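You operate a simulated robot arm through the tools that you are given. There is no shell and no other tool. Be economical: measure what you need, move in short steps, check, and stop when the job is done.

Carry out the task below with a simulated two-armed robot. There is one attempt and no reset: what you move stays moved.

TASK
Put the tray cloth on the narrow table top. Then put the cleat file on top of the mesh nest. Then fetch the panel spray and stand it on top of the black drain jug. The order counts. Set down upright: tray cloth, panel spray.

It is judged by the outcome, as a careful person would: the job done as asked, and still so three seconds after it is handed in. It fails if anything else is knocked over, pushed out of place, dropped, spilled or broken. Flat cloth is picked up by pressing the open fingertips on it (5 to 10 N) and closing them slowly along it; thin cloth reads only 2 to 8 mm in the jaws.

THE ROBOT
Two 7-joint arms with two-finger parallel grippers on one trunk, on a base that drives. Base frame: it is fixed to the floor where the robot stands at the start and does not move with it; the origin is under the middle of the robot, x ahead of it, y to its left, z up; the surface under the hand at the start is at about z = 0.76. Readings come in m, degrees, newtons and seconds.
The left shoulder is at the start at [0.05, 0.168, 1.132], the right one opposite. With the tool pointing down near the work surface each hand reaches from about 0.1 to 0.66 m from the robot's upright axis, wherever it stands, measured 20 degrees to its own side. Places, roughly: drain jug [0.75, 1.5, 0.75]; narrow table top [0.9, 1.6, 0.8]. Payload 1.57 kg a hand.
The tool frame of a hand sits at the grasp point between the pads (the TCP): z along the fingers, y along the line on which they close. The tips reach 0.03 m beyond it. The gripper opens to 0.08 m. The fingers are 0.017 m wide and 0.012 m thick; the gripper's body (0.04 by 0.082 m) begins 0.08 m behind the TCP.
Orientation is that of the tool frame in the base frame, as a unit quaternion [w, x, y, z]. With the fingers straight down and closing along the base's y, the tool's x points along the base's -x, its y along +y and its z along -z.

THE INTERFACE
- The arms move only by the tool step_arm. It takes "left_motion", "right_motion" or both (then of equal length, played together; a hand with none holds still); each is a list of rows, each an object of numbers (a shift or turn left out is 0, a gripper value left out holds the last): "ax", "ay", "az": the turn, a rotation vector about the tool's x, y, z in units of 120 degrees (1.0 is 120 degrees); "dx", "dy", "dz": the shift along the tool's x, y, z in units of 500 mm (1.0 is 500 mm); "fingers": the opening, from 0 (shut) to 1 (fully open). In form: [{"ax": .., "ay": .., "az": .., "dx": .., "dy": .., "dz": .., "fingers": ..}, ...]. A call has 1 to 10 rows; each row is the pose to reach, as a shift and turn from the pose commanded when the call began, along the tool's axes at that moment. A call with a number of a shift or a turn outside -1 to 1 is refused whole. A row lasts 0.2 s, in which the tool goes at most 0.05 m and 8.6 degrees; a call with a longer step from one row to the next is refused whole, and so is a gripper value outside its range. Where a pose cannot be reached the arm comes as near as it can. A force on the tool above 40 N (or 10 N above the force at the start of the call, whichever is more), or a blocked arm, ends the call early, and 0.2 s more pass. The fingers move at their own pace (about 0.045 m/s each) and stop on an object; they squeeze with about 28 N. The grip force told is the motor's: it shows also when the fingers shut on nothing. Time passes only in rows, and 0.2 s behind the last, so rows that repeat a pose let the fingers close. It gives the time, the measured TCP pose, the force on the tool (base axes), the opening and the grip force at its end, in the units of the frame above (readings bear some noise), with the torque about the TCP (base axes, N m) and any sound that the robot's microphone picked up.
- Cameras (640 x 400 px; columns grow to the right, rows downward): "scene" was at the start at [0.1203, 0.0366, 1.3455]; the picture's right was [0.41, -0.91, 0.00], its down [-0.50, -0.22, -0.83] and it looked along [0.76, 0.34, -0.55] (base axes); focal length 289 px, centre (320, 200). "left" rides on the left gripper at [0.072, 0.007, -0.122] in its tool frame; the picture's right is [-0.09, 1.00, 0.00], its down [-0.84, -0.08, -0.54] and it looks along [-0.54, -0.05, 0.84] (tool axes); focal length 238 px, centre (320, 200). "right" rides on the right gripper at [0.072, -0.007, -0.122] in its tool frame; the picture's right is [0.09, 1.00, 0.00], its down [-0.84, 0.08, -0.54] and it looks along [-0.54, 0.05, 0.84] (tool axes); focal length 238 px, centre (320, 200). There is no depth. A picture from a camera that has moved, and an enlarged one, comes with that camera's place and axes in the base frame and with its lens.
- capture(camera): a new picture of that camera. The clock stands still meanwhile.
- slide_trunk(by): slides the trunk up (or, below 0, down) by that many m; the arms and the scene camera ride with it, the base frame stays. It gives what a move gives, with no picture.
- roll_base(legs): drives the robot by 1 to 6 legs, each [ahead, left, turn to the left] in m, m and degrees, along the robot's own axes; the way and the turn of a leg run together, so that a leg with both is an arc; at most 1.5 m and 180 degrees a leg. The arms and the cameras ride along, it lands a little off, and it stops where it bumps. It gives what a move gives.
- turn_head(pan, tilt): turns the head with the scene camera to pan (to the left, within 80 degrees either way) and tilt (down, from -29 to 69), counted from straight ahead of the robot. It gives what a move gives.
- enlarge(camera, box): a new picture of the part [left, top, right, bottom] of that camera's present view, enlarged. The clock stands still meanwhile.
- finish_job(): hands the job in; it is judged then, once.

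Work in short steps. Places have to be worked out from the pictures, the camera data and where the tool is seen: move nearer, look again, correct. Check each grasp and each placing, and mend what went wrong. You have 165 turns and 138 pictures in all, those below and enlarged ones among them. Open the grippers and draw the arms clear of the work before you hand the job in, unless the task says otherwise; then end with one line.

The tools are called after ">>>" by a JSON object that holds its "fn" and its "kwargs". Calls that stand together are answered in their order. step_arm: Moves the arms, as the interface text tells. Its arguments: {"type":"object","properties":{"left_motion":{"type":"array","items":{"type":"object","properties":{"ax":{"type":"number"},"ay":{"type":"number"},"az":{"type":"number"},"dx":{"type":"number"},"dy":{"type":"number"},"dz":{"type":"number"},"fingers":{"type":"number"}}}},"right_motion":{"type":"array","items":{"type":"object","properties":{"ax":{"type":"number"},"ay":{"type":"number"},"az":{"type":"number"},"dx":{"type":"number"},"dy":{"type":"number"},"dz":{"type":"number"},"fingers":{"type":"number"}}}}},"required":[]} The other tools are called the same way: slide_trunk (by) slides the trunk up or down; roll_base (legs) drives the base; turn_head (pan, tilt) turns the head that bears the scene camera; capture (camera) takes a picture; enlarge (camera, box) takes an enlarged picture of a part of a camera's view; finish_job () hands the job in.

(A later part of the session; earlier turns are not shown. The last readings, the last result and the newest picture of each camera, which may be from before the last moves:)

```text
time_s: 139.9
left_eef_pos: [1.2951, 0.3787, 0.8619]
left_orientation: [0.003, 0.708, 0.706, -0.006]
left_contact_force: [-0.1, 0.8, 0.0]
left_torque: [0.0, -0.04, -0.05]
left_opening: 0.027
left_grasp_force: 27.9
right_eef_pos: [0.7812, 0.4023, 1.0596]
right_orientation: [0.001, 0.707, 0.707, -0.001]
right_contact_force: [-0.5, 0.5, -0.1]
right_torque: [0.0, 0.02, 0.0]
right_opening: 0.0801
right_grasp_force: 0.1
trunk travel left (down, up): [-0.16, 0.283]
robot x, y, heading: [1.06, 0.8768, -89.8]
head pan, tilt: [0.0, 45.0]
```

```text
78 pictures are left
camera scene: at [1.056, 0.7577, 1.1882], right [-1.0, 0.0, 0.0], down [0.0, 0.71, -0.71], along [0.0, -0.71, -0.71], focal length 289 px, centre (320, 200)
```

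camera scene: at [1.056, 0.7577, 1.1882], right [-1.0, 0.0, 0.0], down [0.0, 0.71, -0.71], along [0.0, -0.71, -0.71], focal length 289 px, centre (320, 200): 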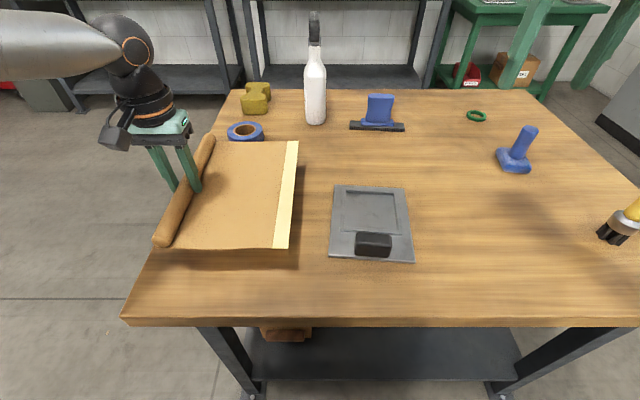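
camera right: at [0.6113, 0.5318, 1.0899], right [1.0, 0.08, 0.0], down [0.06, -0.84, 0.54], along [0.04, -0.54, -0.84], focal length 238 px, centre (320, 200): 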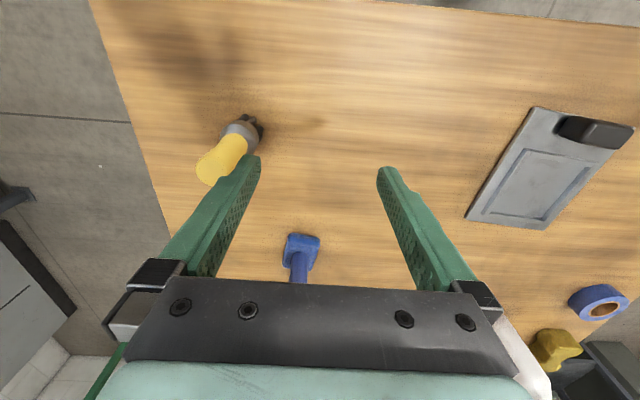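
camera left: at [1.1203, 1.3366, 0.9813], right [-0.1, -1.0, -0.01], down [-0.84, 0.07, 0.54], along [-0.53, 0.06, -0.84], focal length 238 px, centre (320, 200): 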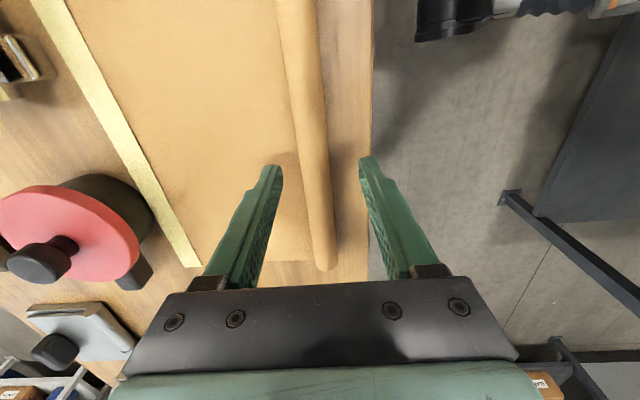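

Position is within 2 mm of the original. Lowering to contact, then releasing.

>>> {"fn": "step_arm", "kwargs": {"left_motion": [{"dx": 0.003, "dz": 0.06}, {"dx": 0.003, "dz": 0.1}, {"dx": 0.003, "dz": 0.12}, {"dx": 0.003, "dz": 0.13}, {"dx": 0.003, "dz": 0.135}]}}

>>> {"fn": "step_arm", "kwargs": {"left_motion": [{"dz": 0.0, "fingers": 0.5}, {"dz": 0.0, "fingers": 0.65}, {"dz": 0.0, "fingers": 0.65}, {"dz": -0.05}, {"dz": -0.14}, {"dz": -0.23}, {"dz": -0.32}]}}

>>> {"fn": "capture", "kwargs": {"camera": "scene"}}

```text
time_s: 141.1
left_eef_pos: [1.2961, 0.3804, 0.7964]
left_orientation: [0.003, 0.709, 0.706, -0.006]
left_contact_force: [-1.9, 1.6, 6.5]
left_torque: [0.82, -0.09, 0.1]
left_opening: 0.0273
left_grasp_force: 27.8
right_eef_pos: [0.7809, 0.403, 1.0606]
right_orientation: [0.001, 0.707, 0.707, -0.001]
right_contact_force: [0.6, 0.3, -0.4]
right_torque: [0.02, -0.02, -0.01]
right_opening: 0.0802
right_grasp_force: 0.0
trunk travel left (down, up): [-0.16, 0.283]
robot x, y, heading: [1.0562, 0.8794, -90.0]
head pan, tilt: [0.0, 45.0]
```

```text
time_s: 142.7
left_eef_pos: [1.2962, 0.3809, 0.9543]
left_orientation: [0.001, 0.709, 0.705, -0.006]
left_contact_force: [0.1, 0.0, 0.0]
left_torque: [-0.03, 0.0, 0.02]
left_opening: 0.0522
left_grasp_force: 0.0
right_eef_pos: [0.7802, 0.4014, 1.0597]
right_orientation: [0.0, 0.707, 0.707, -0.001]
right_contact_force: [-0.1, -0.6, 0.4]
right_torque: [-0.01, -0.02, 0.01]
right_opening: 0.0801
right_grasp_force: 0.1
trunk travel left (down, up): [-0.16, 0.283]
robot x, y, heading: [1.0557, 0.8776, -89.8]
head pan, tilt: [0.0, 45.0]
```

```text
77 pictures are left
camera scene: at [1.0559, 0.758, 1.1882], right [-1.0, 0.0, 0.0], down [0.0, 0.71, -0.71], along [0.0, -0.71, -0.71], focal length 289 px, centre (320, 200)
```

scene: 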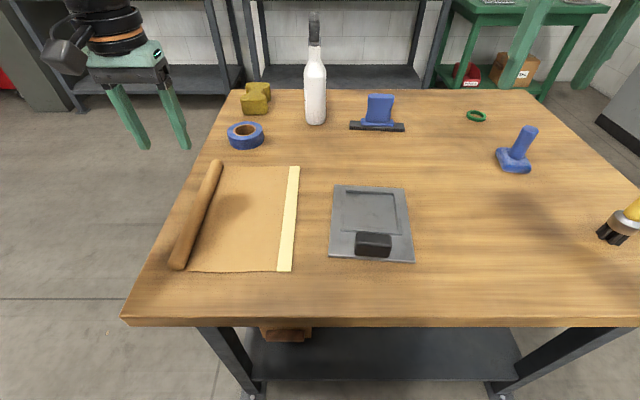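

The paper is back in its original place. Now the real tray cloth, the blue pad at about (0.60, 0.22): I'll go round to the start side and use the left hand.

>>> {"fn": "step_arm", "kwargs": {"left_motion": [{"dx": 0.06, "dz": -0.06, "fingers": 1}, {"dx": 0.12, "dz": -0.12}, {"dx": 0.12, "dz": -0.19}]}}

>>> {"fn": "roll_base", "kwargs": {"legs": [[-0.05, 0, 0], [0, -1.05, 0], [0, 0, 90], [0, -0.95, 0]]}}

>>> {"fn": "turn_head", "kwargs": {"pan": 15, "tilt": 45}}

>>> {"fn": "capture", "kwargs": {"camera": "scene"}}

>>> {"fn": "capture", "kwargs": {"camera": "left"}}

```text
time_s: 143.5
left_eef_pos: [1.2969, 0.4434, 1.0504]
left_orientation: [0.002, 0.708, 0.706, -0.005]
left_contact_force: [0.4, -0.1, -0.7]
left_torque: [-0.01, 0.03, 0.02]
left_opening: 0.0801
left_grasp_force: 0.0
right_eef_pos: [0.7797, 0.4017, 1.0597]
right_orientation: [0.001, 0.708, 0.706, -0.001]
right_contact_force: [-0.3, 0.0, -0.2]
right_torque: [0.01, 0.01, -0.02]
right_opening: 0.0798
right_grasp_force: 0.1
trunk travel left (down, up): [-0.16, 0.283]
robot x, y, heading: [1.0533, 0.8783, -90.1]
head pan, tilt: [0.0, 45.0]
```

```text
time_s: 165.7
left_eef_pos: [0.4553, 0.2277, 1.0482]
left_orientation: [0.006, -0.015, 1.0, -0.003]
left_contact_force: [-0.3, -0.3, -0.3]
left_torque: [-0.01, 0.01, -0.04]
left_opening: 0.0803
left_grasp_force: 0.0
right_eef_pos: [0.5155, -0.2864, 1.0588]
right_orientation: [0.001, -0.017, 1.0, 0.0]
right_contact_force: [0.2, -0.2, -0.6]
right_torque: [0.01, 0.02, -0.01]
right_opening: 0.0799
right_grasp_force: 0.1
trunk travel left (down, up): [-0.16, 0.283]
robot x, y, heading: [0.0271, -0.0266, 2.1]
head pan, tilt: [0.0, 45.0]
```

```text
time_s: 166.5
left_eef_pos: [0.4553, 0.2281, 1.0484]
left_orientation: [0.005, -0.014, 1.0, -0.004]
left_contact_force: [0.0, 0.2, -0.3]
left_torque: [0.04, -0.01, 0.01]
left_opening: 0.0801
left_grasp_force: 0.0
right_eef_pos: [0.5151, -0.2865, 1.0598]
right_orientation: [0.002, -0.016, 1.0, 0.001]
right_contact_force: [0.0, 0.3, 0.2]
right_torque: [0.02, 0.0, 0.02]
right_opening: 0.0802
right_grasp_force: 0.1
trunk travel left (down, up): [-0.16, 0.283]
robot x, y, heading: [0.0266, -0.0267, 1.9]
head pan, tilt: [15.0, 45.0]
```

```text
76 pictures are left
camera scene: at [0.1454, -0.0017, 1.1883], right [0.29, -0.96, 0.0], down [-0.68, -0.21, -0.71], along [0.68, 0.21, -0.71], focal length 289 px, centre (320, 200)
```

scene: 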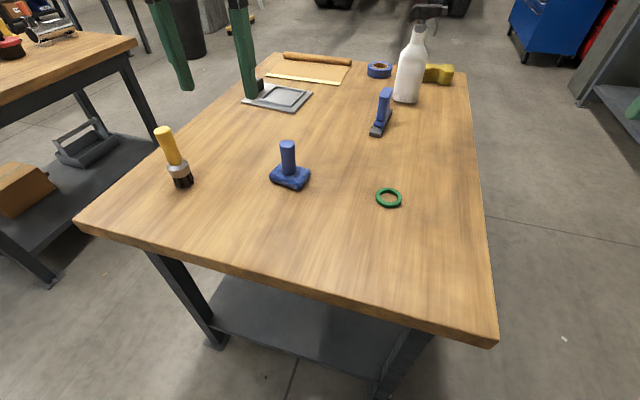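

```text
75 pictures are left
camera left: at [0.3813, 0.234, 1.1699], right [0.06, 1.0, 0.0], down [0.83, -0.05, 0.55], along [0.55, -0.04, -0.83], focal length 238 px, centre (320, 200)
```

left: 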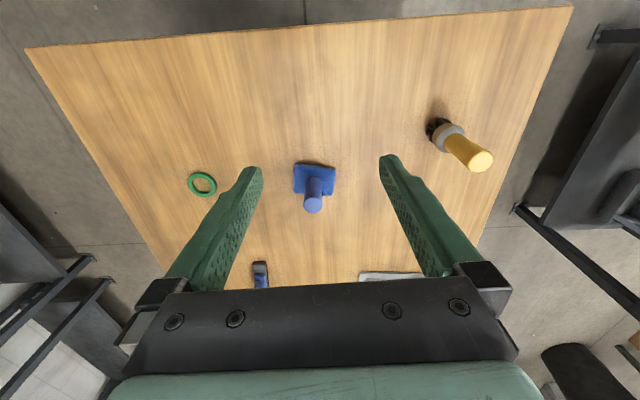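

Pad centre ≈ (0.594, 0.206), with the handle top at z≈0.86. I'll move the left hand above it.

>>> {"fn": "step_arm", "kwargs": {"left_motion": [{"dx": -0.09, "dy": -0.02}, {"dx": -0.18, "dy": -0.04}, {"dx": -0.275, "dy": -0.052}, {"dx": -0.275, "dy": -0.052, "dz": 0.09}, {"dx": -0.275, "dy": -0.052, "dz": 0.18}, {"dx": -0.275, "dy": -0.052, "dz": 0.25}]}}

>>> {"fn": "capture", "kwargs": {"camera": "left"}}

>>> {"fn": "capture", "kwargs": {"camera": "scene"}}

```text
time_s: 167.9
left_eef_pos: [0.554, 0.2278, 0.9244]
left_orientation: [0.006, -0.015, 1.0, -0.004]
left_contact_force: [1.3, 0.7, -0.5]
left_torque: [-0.03, 0.02, 0.01]
left_opening: 0.0797
left_grasp_force: 0.0
left hand out of reach, approached as far as the arm can: row 1, 2, 3, 4, 5, 6
right_eef_pos: [0.5152, -0.2864, 1.0578]
right_orientation: [0.0, -0.017, 1.0, 0.0]
right_contact_force: [0.7, -0.3, 0.2]
right_torque: [-0.02, -0.05, 0.0]
right_opening: 0.0798
right_grasp_force: 0.0
trunk travel left (down, up): [-0.16, 0.283]
robot x, y, heading: [0.0245, -0.0292, 2.1]
head pan, tilt: [15.0, 45.0]
```

```text
74 pictures are left
camera left: at [0.4807, 0.2337, 1.0454], right [0.06, 1.0, 0.0], down [0.83, -0.05, 0.55], along [0.55, -0.04, -0.83], focal length 238 px, centre (320, 200)
```

left: 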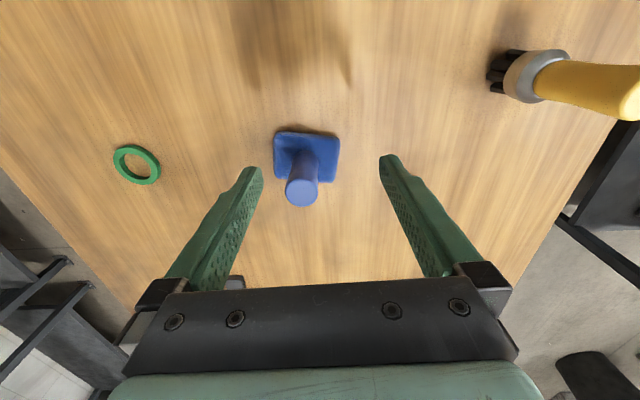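

```text
73 pictures are left
camera scene: at [0.1452, -0.0017, 1.1883], right [0.29, -0.96, 0.0], down [-0.68, -0.21, -0.71], along [0.68, 0.21, -0.71], focal length 289 px, centre (320, 200)
```

scene: 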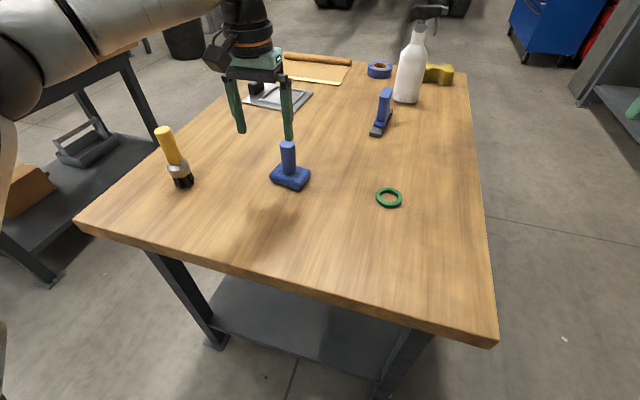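

Handle confirmed at (0.595, 0.208). The hand is again limited sideways, so I'll shift the base slightly (ahead 3 cm, right 2 cm, −2°).

>>> {"fn": "roll_base", "kwargs": {"legs": [[0.03, -0.02, -2]]}}

>>> {"fn": "capture", "kwargs": {"camera": "left"}}

```text
time_s: 168.8
left_eef_pos: [0.5942, 0.1913, 0.9259]
left_orientation: [0.006, 0.003, 1.0, -0.003]
left_contact_force: [0.5, -0.2, -0.4]
left_torque: [0.01, 0.02, 0.01]
left_opening: 0.0802
left_grasp_force: 0.1
right_eef_pos: [0.536, -0.3222, 1.0594]
right_orientation: [0.002, 0.0, 1.0, 0.0]
right_contact_force: [-0.2, 0.0, 0.1]
right_torque: [0.02, 0.01, 0.01]
right_opening: 0.0802
right_grasp_force: 0.0
trunk travel left (down, up): [-0.16, 0.283]
robot x, y, heading: [0.0568, -0.0487, 0.0]
head pan, tilt: [15.0, 45.0]
```

```text
72 pictures are left
camera left: at [0.5203, 0.1988, 1.0456], right [0.1, 1.0, 0.0], down [0.83, -0.08, 0.55], along [0.55, -0.06, -0.83], focal length 238 px, centre (320, 200)
```

left: 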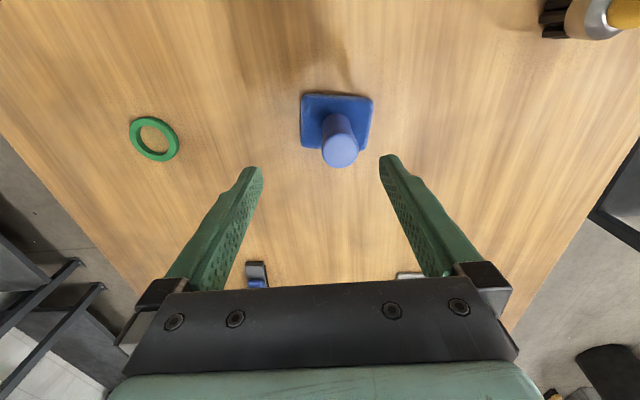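

The handle is at (0.598, 0.207). Moving 16 mm left, then descending around it.

>>> {"fn": "step_arm", "kwargs": {"left_motion": [{"dx": -0.006, "dy": 0.032}, {"dx": -0.006, "dy": 0.032, "dz": 0.05}, {"dx": -0.006, "dy": 0.032, "dz": 0.1}]}}

>>> {"fn": "capture", "kwargs": {"camera": "left"}}

```text
time_s: 169.6
left_eef_pos: [0.5985, 0.205, 0.8746]
left_orientation: [0.006, 0.003, 1.0, -0.003]
left_contact_force: [0.6, -0.5, 0.3]
left_torque: [-0.04, 0.02, 0.03]
left_opening: 0.0799
left_grasp_force: 0.2
right_eef_pos: [0.5366, -0.3224, 1.0604]
right_orientation: [0.001, 0.0, 1.0, -0.001]
right_contact_force: [0.1, -0.7, 0.6]
right_torque: [0.01, 0.05, -0.02]
right_opening: 0.0801
right_grasp_force: 0.1
trunk travel left (down, up): [-0.16, 0.283]
robot x, y, heading: [0.0595, -0.0461, -0.3]
head pan, tilt: [15.0, 45.0]
```

```text
71 pictures are left
camera left: at [0.5252, 0.2146, 0.9947], right [0.1, 1.0, -0.01], down [0.83, -0.08, 0.55], along [0.55, -0.06, -0.83], focal length 238 px, centre (320, 200)
```

left: 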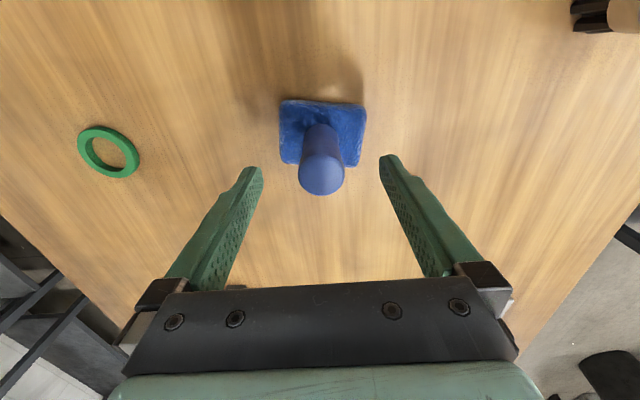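

Centred. Descend 42 mm and close.

>>> {"fn": "step_arm", "kwargs": {"left_motion": [{"dz": 0.03}, {"dz": 0.06}, {"dz": 0.082}, {"dz": 0.082, "fingers": 0.5}, {"dz": 0.082, "fingers": 0.2}, {"dz": 0.082, "fingers": 0.0}, {"dz": 0.082, "fingers": 0.0}, {"dz": 0.082, "fingers": 0.0}]}}

>>> {"fn": "step_arm", "kwargs": {"left_motion": [{"dz": -0.02}, {"dz": -0.08}, {"dz": -0.16}, {"dz": -0.24}, {"dz": -0.32}, {"dz": -0.4}]}}

>>> {"fn": "capture", "kwargs": {"camera": "scene"}}

>>> {"fn": "capture", "kwargs": {"camera": "left"}}

```text
time_s: 171.4
left_eef_pos: [0.5974, 0.2052, 0.8345]
left_orientation: [0.007, 0.002, 1.0, -0.003]
left_contact_force: [-0.9, 1.6, 1.9]
left_torque: [0.25, 0.09, 0.01]
left_opening: 0.031
left_grasp_force: 27.7
right_eef_pos: [0.5365, -0.3211, 1.0605]
right_orientation: [0.001, 0.001, 1.0, 0.0]
right_contact_force: [-0.6, 0.6, 0.1]
right_torque: [-0.01, 0.02, 0.01]
right_opening: 0.08
right_grasp_force: 0.1
trunk travel left (down, up): [-0.16, 0.283]
robot x, y, heading: [0.0602, -0.0447, -0.1]
head pan, tilt: [15.0, 45.0]
```

```text
time_s: 172.8
left_eef_pos: [0.5714, 0.2178, 1.0249]
left_orientation: [0.007, 0.003, 1.0, -0.003]
left_contact_force: [0.2, -0.9, -1.2]
left_torque: [0.0, -0.01, 0.02]
left_opening: 0.0304
left_grasp_force: 27.8
left hand out of reach, approached as far as the arm can: row 5, 6
right_eef_pos: [0.5356, -0.3216, 1.0606]
right_orientation: [0.001, -0.001, 1.0, 0.001]
right_contact_force: [0.7, 0.3, -0.6]
right_torque: [0.0, -0.02, 0.01]
right_opening: 0.0799
right_grasp_force: 0.0
trunk travel left (down, up): [-0.16, 0.283]
robot x, y, heading: [0.0595, -0.0445, 0.0]
head pan, tilt: [15.0, 45.0]
```

```text
70 pictures are left
camera scene: at [0.1764, -0.0247, 1.1883], right [0.26, -0.97, 0.0], down [-0.68, -0.18, -0.71], along [0.68, 0.18, -0.71], focal length 289 px, centre (320, 200)
```

scene: 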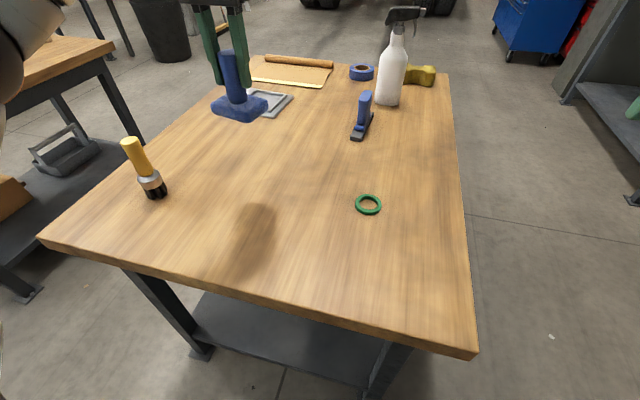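

```text
69 pictures are left
camera left: at [0.4967, 0.2266, 1.1459], right [0.1, 1.0, 0.0], down [0.83, -0.08, 0.55], along [0.55, -0.06, -0.83], focal length 238 px, centre (320, 200)
```

left: 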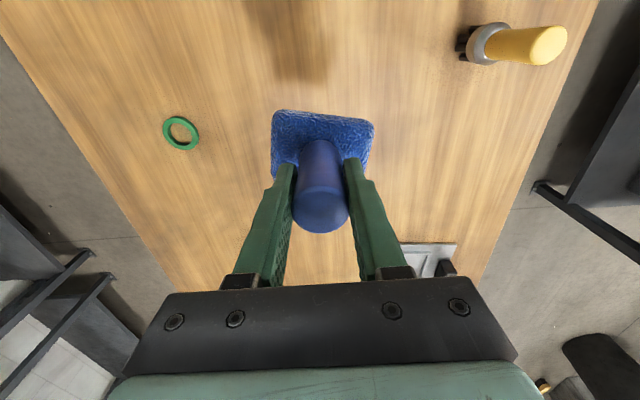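

The cloth is held firmly (30 mm) and upright. I'll retract to stay clear of the brush, then drive along to the end of the narrow table.

>>> {"fn": "step_arm", "kwargs": {"left_motion": [{"dx": 0.06, "dz": -0.02}, {"dx": 0.12, "dz": -0.04}, {"dx": 0.18, "dz": -0.06}]}}

>>> {"fn": "roll_base", "kwargs": {"legs": [[-0.13, 0, 0], [0, 1.26, 0], [0.1, 0, 0]]}}

>>> {"fn": "capture", "kwargs": {"camera": "scene"}}

```text
time_s: 173.6
left_eef_pos: [0.4801, 0.2198, 1.0509]
left_orientation: [0.007, 0.002, 1.0, -0.004]
left_contact_force: [0.7, 1.0, -1.6]
left_torque: [0.09, 0.01, -0.01]
left_opening: 0.0303
left_grasp_force: 27.3
right_eef_pos: [0.5361, -0.3226, 1.0598]
right_orientation: [0.001, 0.0, 1.0, 0.0]
right_contact_force: [0.6, -0.5, -0.4]
right_torque: [-0.02, -0.01, -0.03]
right_opening: 0.0802
right_grasp_force: 0.0
trunk travel left (down, up): [-0.16, 0.283]
robot x, y, heading: [0.061, -0.047, 0.1]
head pan, tilt: [15.0, 45.0]
```

```text
time_s: 186.3
left_eef_pos: [0.441, 1.4602, 1.0513]
left_orientation: [0.006, -0.002, 1.0, -0.003]
left_contact_force: [0.0, -0.4, -2.1]
left_torque: [0.0, 0.0, 0.0]
left_opening: 0.0294
left_grasp_force: 27.7
right_eef_pos: [0.5011, 0.9193, 1.0604]
right_orientation: [0.0, -0.005, 1.0, 0.0]
right_contact_force: [-0.2, -0.6, -0.8]
right_torque: [0.01, 0.03, -0.03]
right_opening: 0.0801
right_grasp_force: 0.0
trunk travel left (down, up): [-0.16, 0.283]
robot x, y, heading: [0.0225, 1.1914, 0.6]
head pan, tilt: [15.0, 45.0]
```

```text
68 pictures are left
camera scene: at [0.1393, 1.2138, 1.1881], right [0.27, -0.96, 0.0], down [-0.68, -0.19, -0.71], along [0.68, 0.19, -0.71], focal length 289 px, centre (320, 200)
```

scene: 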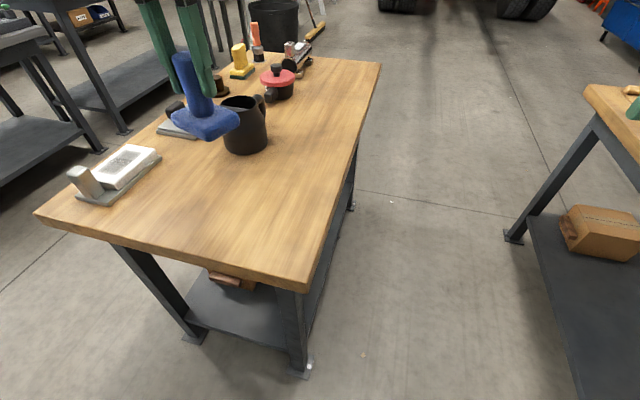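

The narrow table end is clear at (0.46, 1.46). Lowering the cloth there.

>>> {"fn": "step_arm", "kwargs": {"left_motion": [{"dx": -0.04, "dz": 0.08}, {"dx": -0.04, "dz": 0.17}, {"dx": -0.04, "dz": 0.26}, {"dx": -0.04, "dz": 0.35}, {"dx": -0.04, "dz": 0.4}, {"dx": -0.04, "dz": 0.415}, {"dx": -0.04, "dz": 0.425}, {"dx": -0.04, "dz": 0.43}, {"dx": -0.04, "dz": 0.435}]}}

>>> {"fn": "capture", "kwargs": {"camera": "scene"}}

```text
time_s: 188.3
left_eef_pos: [0.462, 1.4585, 0.8368]
left_orientation: [0.01, -0.002, 1.0, -0.004]
left_contact_force: [-2.3, 0.0, 17.9]
left_torque: [0.39, 0.67, 0.39]
left_opening: 0.0296
left_grasp_force: 28.0
right_eef_pos: [0.5, 0.9188, 1.0606]
right_orientation: [0.002, -0.003, 1.0, 0.001]
right_contact_force: [-0.5, -0.5, 0.2]
right_torque: [0.0, -0.02, -0.01]
right_opening: 0.08
right_grasp_force: 0.1
trunk travel left (down, up): [-0.16, 0.283]
robot x, y, heading: [0.0212, 1.193, 0.7]
head pan, tilt: [15.0, 45.0]
```

```text
67 pictures are left
camera scene: at [0.1374, 1.213, 1.1888], right [0.27, -0.96, 0.0], down [-0.68, -0.19, -0.71], along [0.68, 0.19, -0.71], focal length 289 px, centre (320, 200)
```

scene: 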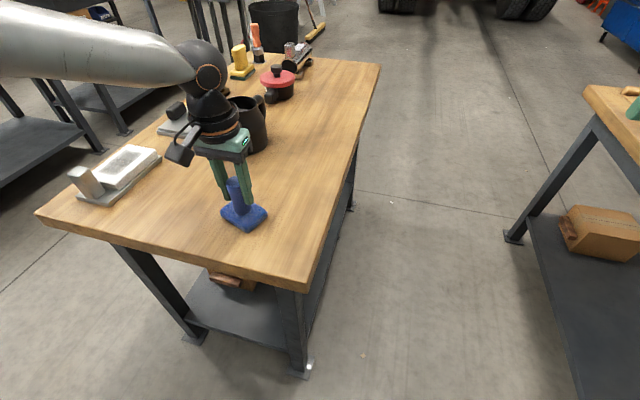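

It touched down. Release and withdraw straight up.

>>> {"fn": "step_arm", "kwargs": {"left_motion": [{"dz": -0.004}, {"dz": -0.004, "fingers": 0.6}, {"dz": -0.004, "fingers": 1.0}, {"dz": -0.004, "fingers": 1.0}, {"dz": -0.06}, {"dz": -0.15}, {"dz": -0.24}, {"dz": -0.33}, {"dz": -0.4}]}}

>>> {"fn": "capture", "kwargs": {"camera": "scene"}}

```text
time_s: 190.3
left_eef_pos: [0.4613, 1.4568, 1.0365]
left_orientation: [0.006, -0.002, 1.0, -0.003]
left_contact_force: [0.4, 0.7, 0.2]
left_torque: [-0.01, 0.02, -0.01]
left_opening: 0.0798
left_grasp_force: 0.1
right_eef_pos: [0.5011, 0.92, 1.0599]
right_orientation: [0.001, -0.004, 1.0, 0.0]
right_contact_force: [1.1, -0.1, -0.1]
right_torque: [0.01, -0.03, -0.02]
right_opening: 0.0801
right_grasp_force: 0.0
trunk travel left (down, up): [-0.16, 0.283]
robot x, y, heading: [0.0249, 1.1906, 0.4]
head pan, tilt: [15.0, 45.0]
```

```text
66 pictures are left
camera scene: at [0.1387, 1.2136, 1.1882], right [0.27, -0.96, 0.0], down [-0.68, -0.19, -0.71], along [0.68, 0.19, -0.71], focal length 289 px, centre (320, 200)
```

scene: 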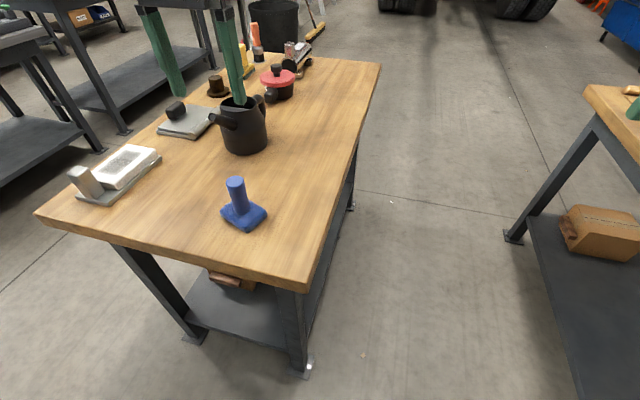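

Cloth stands upright on the narrow table. By the way these things are named, I take the recessed plate as the nest. Next the file at ≈(0.88, 0.05): I'll drive around to the near table's −y side.

>>> {"fn": "roll_base", "kwargs": {"legs": [[-0.12, 0, -0.4], [0, -1.0, 0], [0, -0.9, 0], [1.2, 0, 0], [0, 0, 90]]}}

>>> {"fn": "turn_head", "kwargs": {"pan": 10, "tilt": 40}}

>>> {"fn": "capture", "kwargs": {"camera": "scene"}}

```text
time_s: 217.5
left_eef_pos: [0.8821, -0.2223, 1.0359]
left_orientation: [0.007, -0.707, 0.708, 0.003]
left_contact_force: [0.1, -0.3, 0.0]
left_torque: [0.03, 0.0, 0.02]
left_opening: 0.08
left_grasp_force: 0.0
right_eef_pos: [1.4213, -0.1876, 1.059]
right_orientation: [-0.001, 0.708, -0.706, -0.001]
right_contact_force: [-0.1, -0.4, 0.1]
right_torque: [-0.02, -0.01, 0.0]
right_opening: 0.08
right_grasp_force: 0.0
trunk travel left (down, up): [-0.16, 0.283]
robot x, y, heading: [1.1441, -0.6658, 90.3]
head pan, tilt: [15.0, 45.0]
```

```text
time_s: 218.2
left_eef_pos: [0.8821, -0.2232, 1.0348]
left_orientation: [0.007, -0.707, 0.707, 0.003]
left_contact_force: [-0.8, 0.3, 0.3]
left_torque: [-0.01, -0.01, 0.01]
left_opening: 0.0801
left_grasp_force: 0.1
right_eef_pos: [1.4207, -0.1869, 1.0596]
right_orientation: [-0.001, 0.708, -0.706, 0.0]
right_contact_force: [0.5, 0.1, -0.8]
right_torque: [0.04, 0.02, 0.01]
right_opening: 0.0799
right_grasp_force: 0.0
trunk travel left (down, up): [-0.16, 0.283]
robot x, y, heading: [1.1491, -0.6636, 90.2]
head pan, tilt: [10.0, 40.0]
```

```text
65 pictures are left
camera scene: at [1.1302, -0.5406, 1.1955], right [0.98, 0.18, 0.0], down [0.11, -0.63, -0.77], along [-0.14, 0.75, -0.64], focal length 289 px, centre (320, 200)
```

scene: 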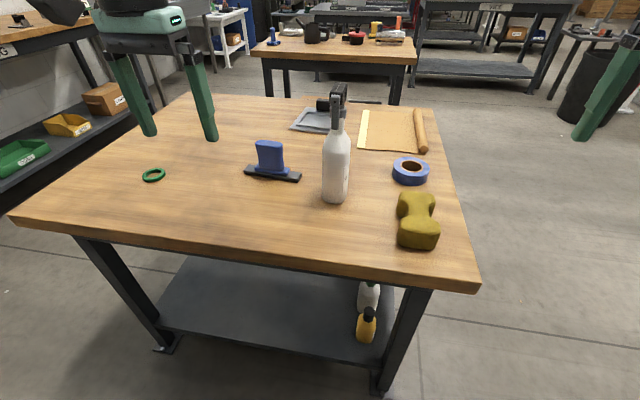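

The file's handle is at ≈(0.896, 0.043). Approach 0.13 m and turn the wrist 90° so the jaws close across the thin side of its handle.

>>> {"fn": "roll_base", "kwargs": {"legs": [[0.13, 0, 0]]}}

>>> {"fn": "step_arm", "kwargs": {"left_motion": [{"az": -0.07}, {"az": -0.14}, {"az": -0.21}, {"az": -0.28}, {"az": -0.35}, {"az": -0.42}, {"az": -0.49}, {"az": -0.56}, {"az": -0.63}, {"az": -0.7}]}}

>>> {"fn": "capture", "kwargs": {"camera": "scene"}}

```text
time_s: 219.4
left_eef_pos: [0.8814, -0.0964, 1.0358]
left_orientation: [-0.007, 0.708, -0.707, -0.004]
left_contact_force: [-1.1, 0.8, 0.3]
left_torque: [-0.01, -0.01, 0.02]
left_opening: 0.08
left_grasp_force: 0.1
right_eef_pos: [1.4193, -0.0608, 1.0596]
right_orientation: [-0.001, 0.707, -0.707, -0.001]
right_contact_force: [-0.5, 0.7, 0.0]
right_torque: [-0.02, -0.01, 0.01]
right_opening: 0.0801
right_grasp_force: 0.1
trunk travel left (down, up): [-0.16, 0.283]
robot x, y, heading: [1.146, -0.5364, 90.1]
head pan, tilt: [10.0, 40.0]
```

```text
time_s: 221.6
left_eef_pos: [0.8825, -0.0957, 1.0353]
left_orientation: [-0.007, 0.999, -0.052, 0.002]
left_contact_force: [-0.2, 0.7, 0.3]
left_torque: [0.0, 0.01, 0.01]
left_opening: 0.0799
left_grasp_force: 0.0
right_eef_pos: [1.4203, -0.06, 1.0598]
right_orientation: [-0.001, 0.708, -0.707, 0.0]
right_contact_force: [-0.9, 0.2, -0.5]
right_torque: [-0.02, -0.01, 0.02]
right_opening: 0.0801
right_grasp_force: 0.1
trunk travel left (down, up): [-0.16, 0.283]
robot x, y, heading: [1.1455, -0.5383, 90.3]
head pan, tilt: [10.0, 40.0]
```

```text
64 pictures are left
camera scene: at [1.1298, -0.4138, 1.1955], right [0.98, 0.18, 0.0], down [0.11, -0.63, -0.77], along [-0.14, 0.75, -0.64], focal length 289 px, centre (320, 200)
```

scene: 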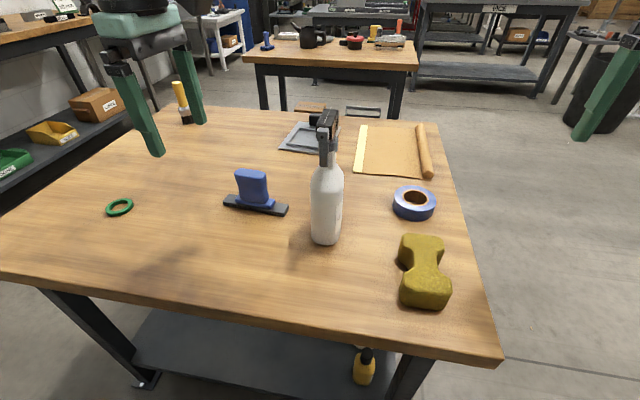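

File handle centre ≈(0.898, 0.04), top z≈0.86. Moving above it, with a check for clearance to the bottle.

>>> {"fn": "step_arm", "kwargs": {"left_motion": [{"az": -0.05, "dy": -0.07, "dz": 0.04}, {"az": -0.05, "dy": -0.14, "dz": 0.08}, {"az": -0.05, "dy": -0.2, "dz": 0.13}, {"az": -0.05, "dx": 0.004, "dy": -0.274, "dz": 0.18}, {"az": -0.05, "dx": 0.004, "dy": -0.274, "dz": 0.23}]}}

>>> {"fn": "capture", "kwargs": {"camera": "left"}}

>>> {"fn": "capture", "kwargs": {"camera": "scene"}}

```text
time_s: 222.8
left_eef_pos: [0.8836, 0.0095, 0.9187]
left_orientation: [-0.007, 1.0, -0.002, 0.003]
left_contact_force: [-0.4, 0.1, 0.4]
left_torque: [0.0, 0.03, 0.01]
left_opening: 0.0801
left_grasp_force: 0.0
left hand out of reach, approached as far as the arm can: row 3, 4, 5
right_eef_pos: [1.4205, -0.0597, 1.0591]
right_orientation: [0.0, 0.708, -0.706, -0.001]
right_contact_force: [1.0, -0.3, 0.8]
right_torque: [0.01, -0.04, 0.01]
right_opening: 0.0802
right_grasp_force: 0.1
trunk travel left (down, up): [-0.16, 0.283]
robot x, y, heading: [1.1445, -0.5378, 90.0]
head pan, tilt: [10.0, 40.0]
```

```text
63 pictures are left
camera left: at [0.9545, 0.0025, 1.0397], right [-0.09, -1.0, -0.02], down [-0.84, 0.07, 0.54], along [-0.53, 0.06, -0.84], focal length 238 px, centre (320, 200)
```

left: 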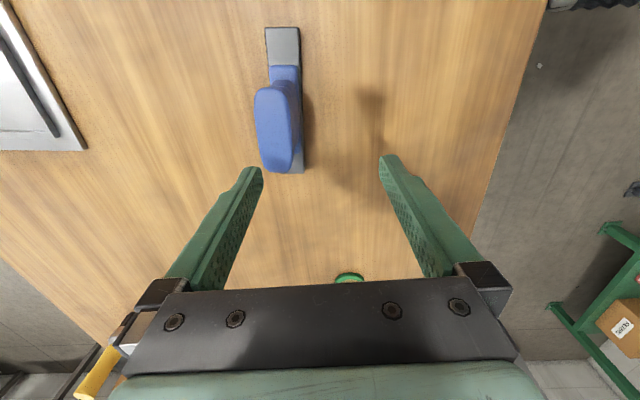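

```text
62 pictures are left
camera scene: at [1.1298, -0.4139, 1.1955], right [0.98, 0.18, 0.0], down [0.11, -0.63, -0.77], along [-0.14, 0.75, -0.64], focal length 289 px, centre (320, 200)
```

scene: 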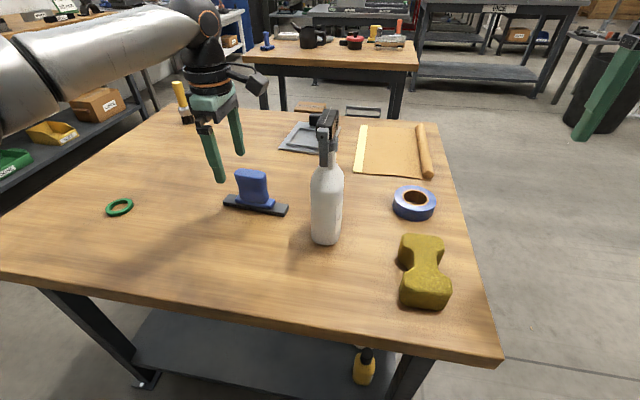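

File centre confirmed at (0.90–0.905, 0.042). Nudge the base: 3 cm ahead, 2 cm right.

>>> {"fn": "roll_base", "kwargs": {"legs": [[0.03, -0.02, 0]]}}

>>> {"fn": "capture", "kwargs": {"camera": "left"}}

```text
time_s: 223.7
left_eef_pos: [0.9031, 0.0395, 0.9179]
left_orientation: [-0.009, 1.0, 0.0, 0.004]
left_contact_force: [0.1, -0.4, -0.4]
left_torque: [-0.03, -0.01, -0.01]
left_opening: 0.0801
left_grasp_force: 0.1
right_eef_pos: [1.4398, -0.0295, 1.0592]
right_orientation: [0.0, 0.709, -0.705, 0.0]
right_contact_force: [-0.8, -0.5, 0.7]
right_torque: [-0.02, -0.02, 0.04]
right_opening: 0.08
right_grasp_force: 0.1
trunk travel left (down, up): [-0.16, 0.283]
robot x, y, heading: [1.1666, -0.5057, 90.2]
head pan, tilt: [10.0, 40.0]
```

```text
61 pictures are left
camera left: at [0.9744, 0.0324, 1.0398], right [-0.09, -1.0, -0.02], down [-0.84, 0.07, 0.54], along [-0.53, 0.06, -0.84], focal length 238 px, centre (320, 200)
```

left: 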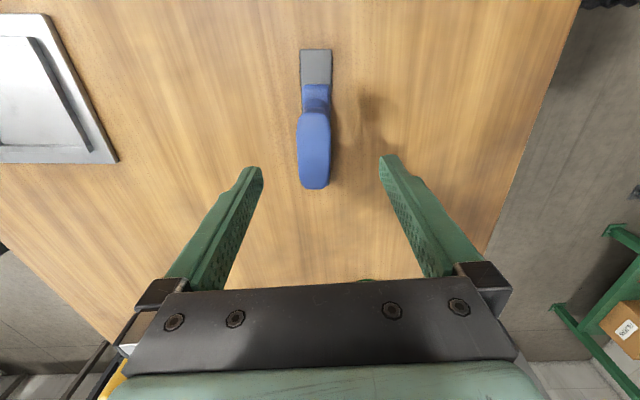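

Aligned. Descend to z≈0.834 and close on the handle.

>>> {"fn": "step_arm", "kwargs": {"left_motion": [{"dx": 0.006, "dy": -0.008, "dz": 0.06}, {"dx": 0.006, "dy": -0.008, "dz": 0.12}, {"dx": 0.006, "dy": -0.008, "dz": 0.166}, {"dx": 0.006, "dy": -0.008, "dz": 0.166, "fingers": 0.5}, {"dx": 0.006, "dy": -0.008, "dz": 0.166, "fingers": 0.2}, {"dx": 0.006, "dy": -0.008, "dz": 0.166, "fingers": 0}, {"dx": 0.006, "dy": -0.008, "dz": 0.166, "fingers": 0}, {"dx": 0.006, "dy": -0.008, "dz": 0.166, "fingers": 0}]}}

>>> {"fn": "capture", "kwargs": {"camera": "scene"}}

```text
time_s: 225.5
left_eef_pos: [0.9045, 0.0402, 0.8366]
left_orientation: [-0.008, 1.0, -0.001, 0.003]
left_contact_force: [-0.8, 2.3, 3.6]
left_torque: [-0.11, 0.03, -0.21]
left_opening: 0.0286
left_grasp_force: 28.0
left hand out of reach, approached as far as the arm can: row 3, 4, 5, 6, 7, 8
right_eef_pos: [1.44, -0.03, 1.0601]
right_orientation: [-0.001, 0.708, -0.706, -0.001]
right_contact_force: [-0.2, 0.3, -0.7]
right_torque: [0.01, 0.01, 0.03]
right_opening: 0.0803
right_grasp_force: 0.1
trunk travel left (down, up): [-0.16, 0.283]
robot x, y, heading: [1.1656, -0.5066, 90.4]
head pan, tilt: [10.0, 40.0]
```

```text
60 pictures are left
camera scene: at [1.1493, -0.3842, 1.1956], right [0.98, 0.18, 0.0], down [0.11, -0.63, -0.77], along [-0.14, 0.75, -0.64], focal length 289 px, centre (320, 200)
```

scene: 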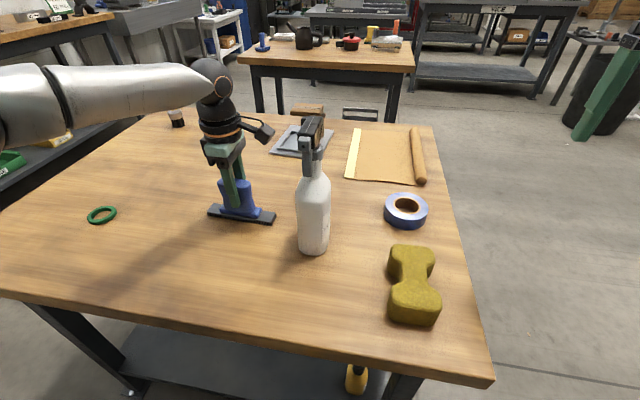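

Gripped (28.6 mm). Lift, drawing back as it rises.

>>> {"fn": "step_arm", "kwargs": {"left_motion": [{"dz": -0.03}, {"dz": -0.1}, {"dz": -0.18, "dy": 0.03}, {"dz": -0.26, "dy": 0.08}, {"dz": -0.33, "dy": 0.14}, {"dz": -0.4, "dy": 0.2}]}}

>>> {"fn": "capture", "kwargs": {"camera": "scene"}}

```text
time_s: 226.9
left_eef_pos: [0.9021, -0.0623, 1.0347]
left_orientation: [-0.006, 1.0, -0.001, 0.003]
left_contact_force: [-0.2, 0.4, -8.2]
left_torque: [-0.04, -0.03, 0.02]
left_opening: 0.0278
left_grasp_force: 28.3
right_eef_pos: [1.4399, -0.0299, 1.0607]
right_orientation: [-0.001, 0.708, -0.707, -0.001]
right_contact_force: [0.0, 0.6, -0.7]
right_torque: [-0.04, -0.01, -0.02]
right_opening: 0.08
right_grasp_force: 0.1
trunk travel left (down, up): [-0.16, 0.283]
robot x, y, heading: [1.1669, -0.5041, 90.2]
head pan, tilt: [10.0, 40.0]
```

```text
59 pictures are left
camera scene: at [1.1491, -0.384, 1.1955], right [0.98, 0.18, 0.0], down [0.11, -0.63, -0.77], along [-0.14, 0.75, -0.64], focal length 289 px, centre (320, 200)
```

scene: 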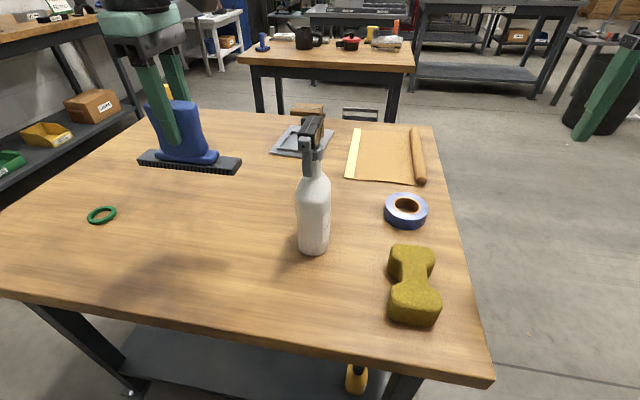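

File held securely. I'll raise it a little and go round by the known route on the −x side, into the gap facing the nest.

>>> {"fn": "step_arm", "kwargs": {"left_motion": [{"dz": -0.04, "dy": 0.03}, {"dz": -0.08, "dy": 0.06}]}}

>>> {"fn": "roll_base", "kwargs": {"legs": [[-0.15, 0, 0], [0, 1.38, 0], [1.45, 0, 0], [0.13, 0, 0], [0, 0, 90], [0, 0, 90]]}}

```text
time_s: 227.5
left_eef_pos: [0.903, -0.0939, 1.0749]
left_orientation: [-0.008, 1.0, -0.001, 0.004]
left_contact_force: [1.1, 0.3, -8.4]
left_torque: [0.01, -0.04, 0.0]
left_opening: 0.0279
left_grasp_force: 27.6
right_eef_pos: [1.4398, -0.0302, 1.0608]
right_orientation: [-0.001, 0.708, -0.706, -0.001]
right_contact_force: [-0.4, -0.6, 1.0]
right_torque: [0.01, -0.01, 0.02]
right_opening: 0.08
right_grasp_force: 0.0
trunk travel left (down, up): [-0.16, 0.283]
robot x, y, heading: [1.1655, -0.5083, 90.1]
head pan, tilt: [10.0, 40.0]
```

```text
time_s: 256.1
left_eef_pos: [0.013, 0.5082, 1.0741]
left_orientation: [-0.003, -0.015, 1.0, -0.007]
left_contact_force: [-0.3, 0.2, -8.4]
left_torque: [0.03, 0.06, 0.0]
left_opening: 0.028
left_grasp_force: 27.9
right_eef_pos: [-0.5233, 0.4271, 1.0595]
right_orientation: [0.001, 0.695, 0.719, 0.0]
right_contact_force: [0.6, -0.2, 0.1]
right_torque: [-0.02, -0.02, -0.03]
right_opening: 0.0798
right_grasp_force: 0.0
trunk travel left (down, up): [-0.16, 0.283]
robot x, y, heading: [-0.2606, 0.9136, -88.0]
head pan, tilt: [10.0, 40.0]
```

>>> {"fn": "roll_base", "kwargs": {"legs": [[0, 0, -2], [0, 0.96, 0]]}}

>>> {"fn": "turn_head", "kwargs": {"pan": 10, "tilt": 45}}

>>> {"fn": "capture", "kwargs": {"camera": "scene"}}

>>> {"fn": "capture", "kwargs": {"camera": "left"}}

```text
time_s: 265.4
left_eef_pos: [0.9735, 0.502, 1.0745]
left_orientation: [-0.004, 0.0, 1.0, -0.008]
left_contact_force: [0.2, -0.7, -8.2]
left_torque: [-0.01, 0.04, -0.02]
left_opening: 0.028
left_grasp_force: 28.5
right_eef_pos: [0.4362, 0.4372, 1.0597]
right_orientation: [0.0, 0.706, 0.708, -0.001]
right_contact_force: [0.3, 1.1, -1.2]
right_torque: [-0.01, 0.0, -0.02]
right_opening: 0.0799
right_grasp_force: 0.0
trunk travel left (down, up): [-0.16, 0.283]
robot x, y, heading: [0.7084, 0.9177, -89.8]
head pan, tilt: [10.0, 40.0]
```

```text
time_s: 266.1
left_eef_pos: [0.9739, 0.5025, 1.0747]
left_orientation: [-0.003, 0.0, 1.0, -0.008]
left_contact_force: [-0.4, -0.1, -9.6]
left_torque: [-0.01, 0.04, -0.02]
left_opening: 0.0278
left_grasp_force: 28.2
right_eef_pos: [0.4366, 0.4377, 1.0597]
right_orientation: [0.001, 0.706, 0.708, -0.001]
right_contact_force: [0.5, 0.8, 0.1]
right_torque: [0.0, -0.02, -0.01]
right_opening: 0.0799
right_grasp_force: 0.1
trunk travel left (down, up): [-0.16, 0.283]
robot x, y, heading: [0.7066, 0.9179, -89.6]
head pan, tilt: [10.0, 45.0]
```

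```text
58 pictures are left
camera scene: at [0.7237, 0.7958, 1.1882], right [-0.98, -0.18, 0.0], down [-0.13, 0.7, -0.71], along [0.13, -0.7, -0.71], focal length 289 px, centre (320, 200)
```

scene: 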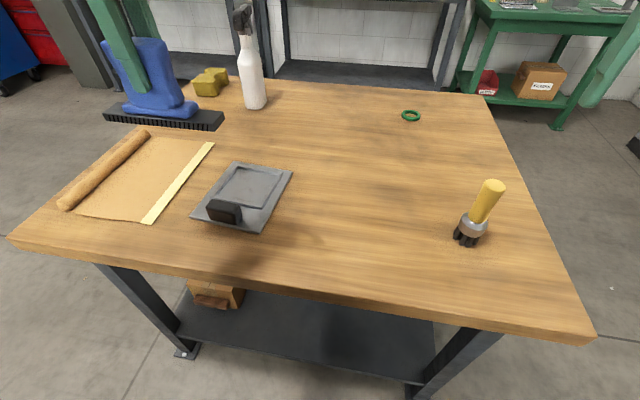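

```text
57 pictures are left
camera left: at [0.9018, 0.5115, 1.1965], right [0.09, 1.0, -0.01], down [0.84, -0.07, 0.54], along [0.53, -0.06, -0.84], focal length 238 px, centre (320, 200)
```

left: 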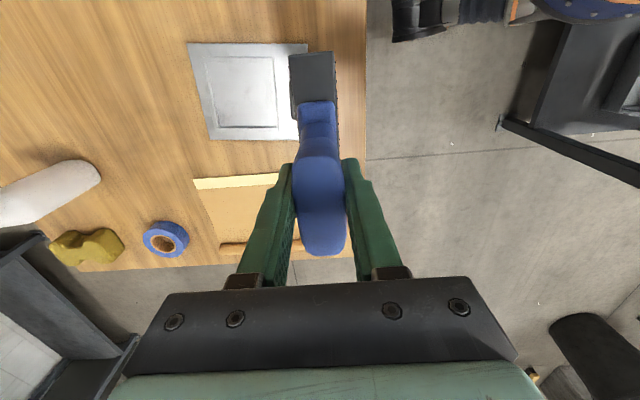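

>>> {"fn": "enlarge", "kwargs": {"camera": "scene", "box": [180, 150, 310, 240]}}

```text
4.44 times, centred on (245, 195) of scene
camera zoom: at [0.7237, 0.7958, 1.1882], right [-0.98, -0.18, 0.0], down [-0.13, 0.7, -0.71], along [0.13, -0.7, -0.71], focal length 1284 px, centre (653, 222)
```

zoom: 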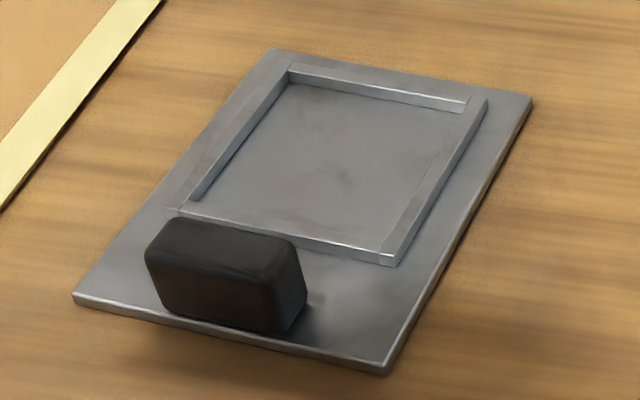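

Frame centre ≈(0.956, 0.372), top z≈0.777. The file's TCP target is (0.951, 0.369). I'll move 3 cm closer, then bring the hand over it.

>>> {"fn": "roll_base", "kwargs": {"legs": [[0.035, 0, 0]]}}

>>> {"fn": "step_arm", "kwargs": {"left_motion": [{"dx": 0.02, "dy": -0.05, "dz": 0.05}, {"dx": 0.04, "dy": -0.1, "dz": 0.1}, {"dx": 0.045, "dy": -0.15, "dz": 0.16}, {"dx": 0.045, "dy": -0.196, "dz": 0.22}, {"dx": 0.045, "dy": -0.196, "dz": 0.3}]}}

>>> {"fn": "capture", "kwargs": {"camera": "left"}}

>>> {"fn": "capture", "kwargs": {"camera": "scene"}}

```text
time_s: 266.9
left_eef_pos: [0.9727, 0.4676, 1.0742]
left_orientation: [-0.003, 0.001, 1.0, -0.007]
left_contact_force: [0.5, -0.1, -8.9]
left_torque: [0.0, 0.02, 0.02]
left_opening: 0.0278
left_grasp_force: 28.1
right_eef_pos: [0.4357, 0.4024, 1.0598]
right_orientation: [-0.001, 0.706, 0.708, 0.0]
right_contact_force: [0.6, 0.1, -0.7]
right_torque: [0.01, -0.01, -0.01]
right_opening: 0.0801
right_grasp_force: 0.1
trunk travel left (down, up): [-0.16, 0.283]
robot x, y, heading: [0.7098, 0.8791, -90.2]
head pan, tilt: [10.0, 45.0]
```

```text
time_s: 268.1
left_eef_pos: [0.9504, 0.3647, 0.9242]
left_orientation: [-0.004, -0.001, 1.0, -0.007]
left_contact_force: [0.3, 0.1, -9.5]
left_torque: [0.0, 0.07, -0.01]
left_opening: 0.0277
left_grasp_force: 27.9
right_eef_pos: [0.435, 0.4037, 1.0599]
right_orientation: [0.0, 0.706, 0.708, 0.0]
right_contact_force: [-0.5, -0.5, -0.4]
right_torque: [0.03, 0.03, -0.01]
right_opening: 0.08
right_grasp_force: 0.1
trunk travel left (down, up): [-0.16, 0.283]
robot x, y, heading: [0.709, 0.8824, -89.9]
head pan, tilt: [10.0, 45.0]
```

```text
55 pictures are left
camera left: at [0.8787, 0.3748, 1.047], right [0.09, 1.0, -0.01], down [0.84, -0.07, 0.54], along [0.53, -0.06, -0.84], focal length 238 px, centre (320, 200)
```

left: 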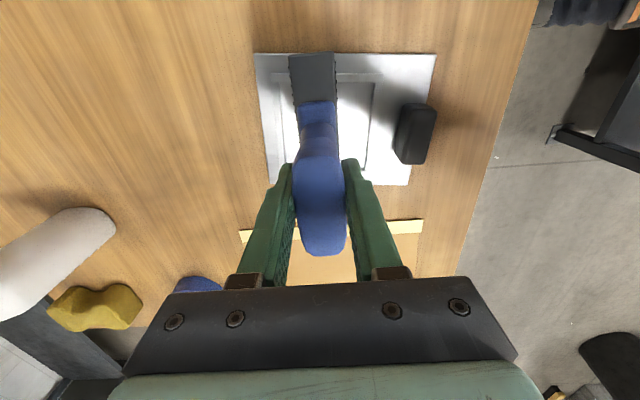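

```text
54 pictures are left
camera scene: at [0.7239, 0.7607, 1.1881], right [-0.98, -0.18, 0.0], down [-0.13, 0.7, -0.71], along [0.13, -0.7, -0.71], focal length 289 px, centre (320, 200)
```

scene: 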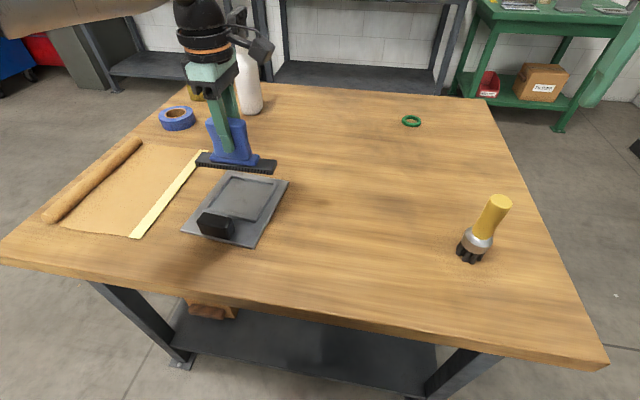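

Well placed over the frame. Lower gently to contact (expected TCP z≈0.85).

>>> {"fn": "step_arm", "kwargs": {"left_motion": [{"dy": 0.008, "dz": 0.06}, {"dy": 0.008, "dz": 0.11}, {"dy": 0.008, "dz": 0.125}, {"dy": 0.008, "dz": 0.135}, {"dy": 0.008, "dz": 0.142}, {"dy": 0.008, "dz": 0.149}, {"dy": 0.008, "dz": 0.155}]}}

>>> {"fn": "capture", "kwargs": {"camera": "scene"}}

```text
time_s: 269.7
left_eef_pos: [0.9488, 0.3712, 0.8537]
left_orientation: [-0.003, -0.001, 1.0, -0.011]
left_contact_force: [6.2, 5.9, 22.4]
left_torque: [0.89, -0.4, -0.12]
left_opening: 0.0279
left_grasp_force: 28.0
right_eef_pos: [0.4361, 0.4036, 1.0616]
right_orientation: [0.002, 0.706, 0.708, -0.001]
right_contact_force: [-0.1, -0.4, -0.3]
right_torque: [-0.01, -0.01, 0.0]
right_opening: 0.0801
right_grasp_force: 0.0
trunk travel left (down, up): [-0.16, 0.283]
robot x, y, heading: [0.7104, 0.8814, -89.5]
head pan, tilt: [10.0, 45.0]
```

```text
53 pictures are left
camera scene: at [0.7233, 0.7636, 1.1891], right [-0.98, -0.18, 0.0], down [-0.13, 0.69, -0.71], along [0.13, -0.7, -0.71], focal length 289 px, centre (320, 200)
```

scene: 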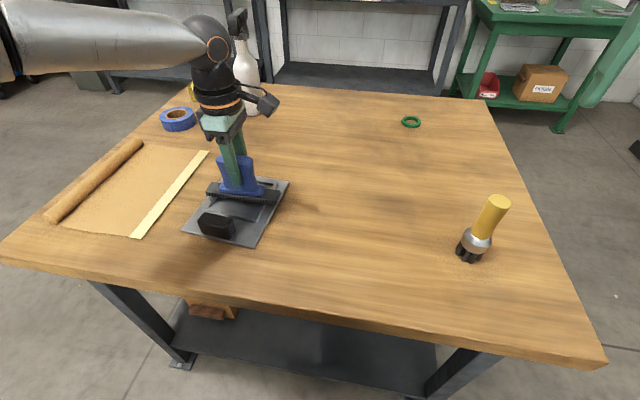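

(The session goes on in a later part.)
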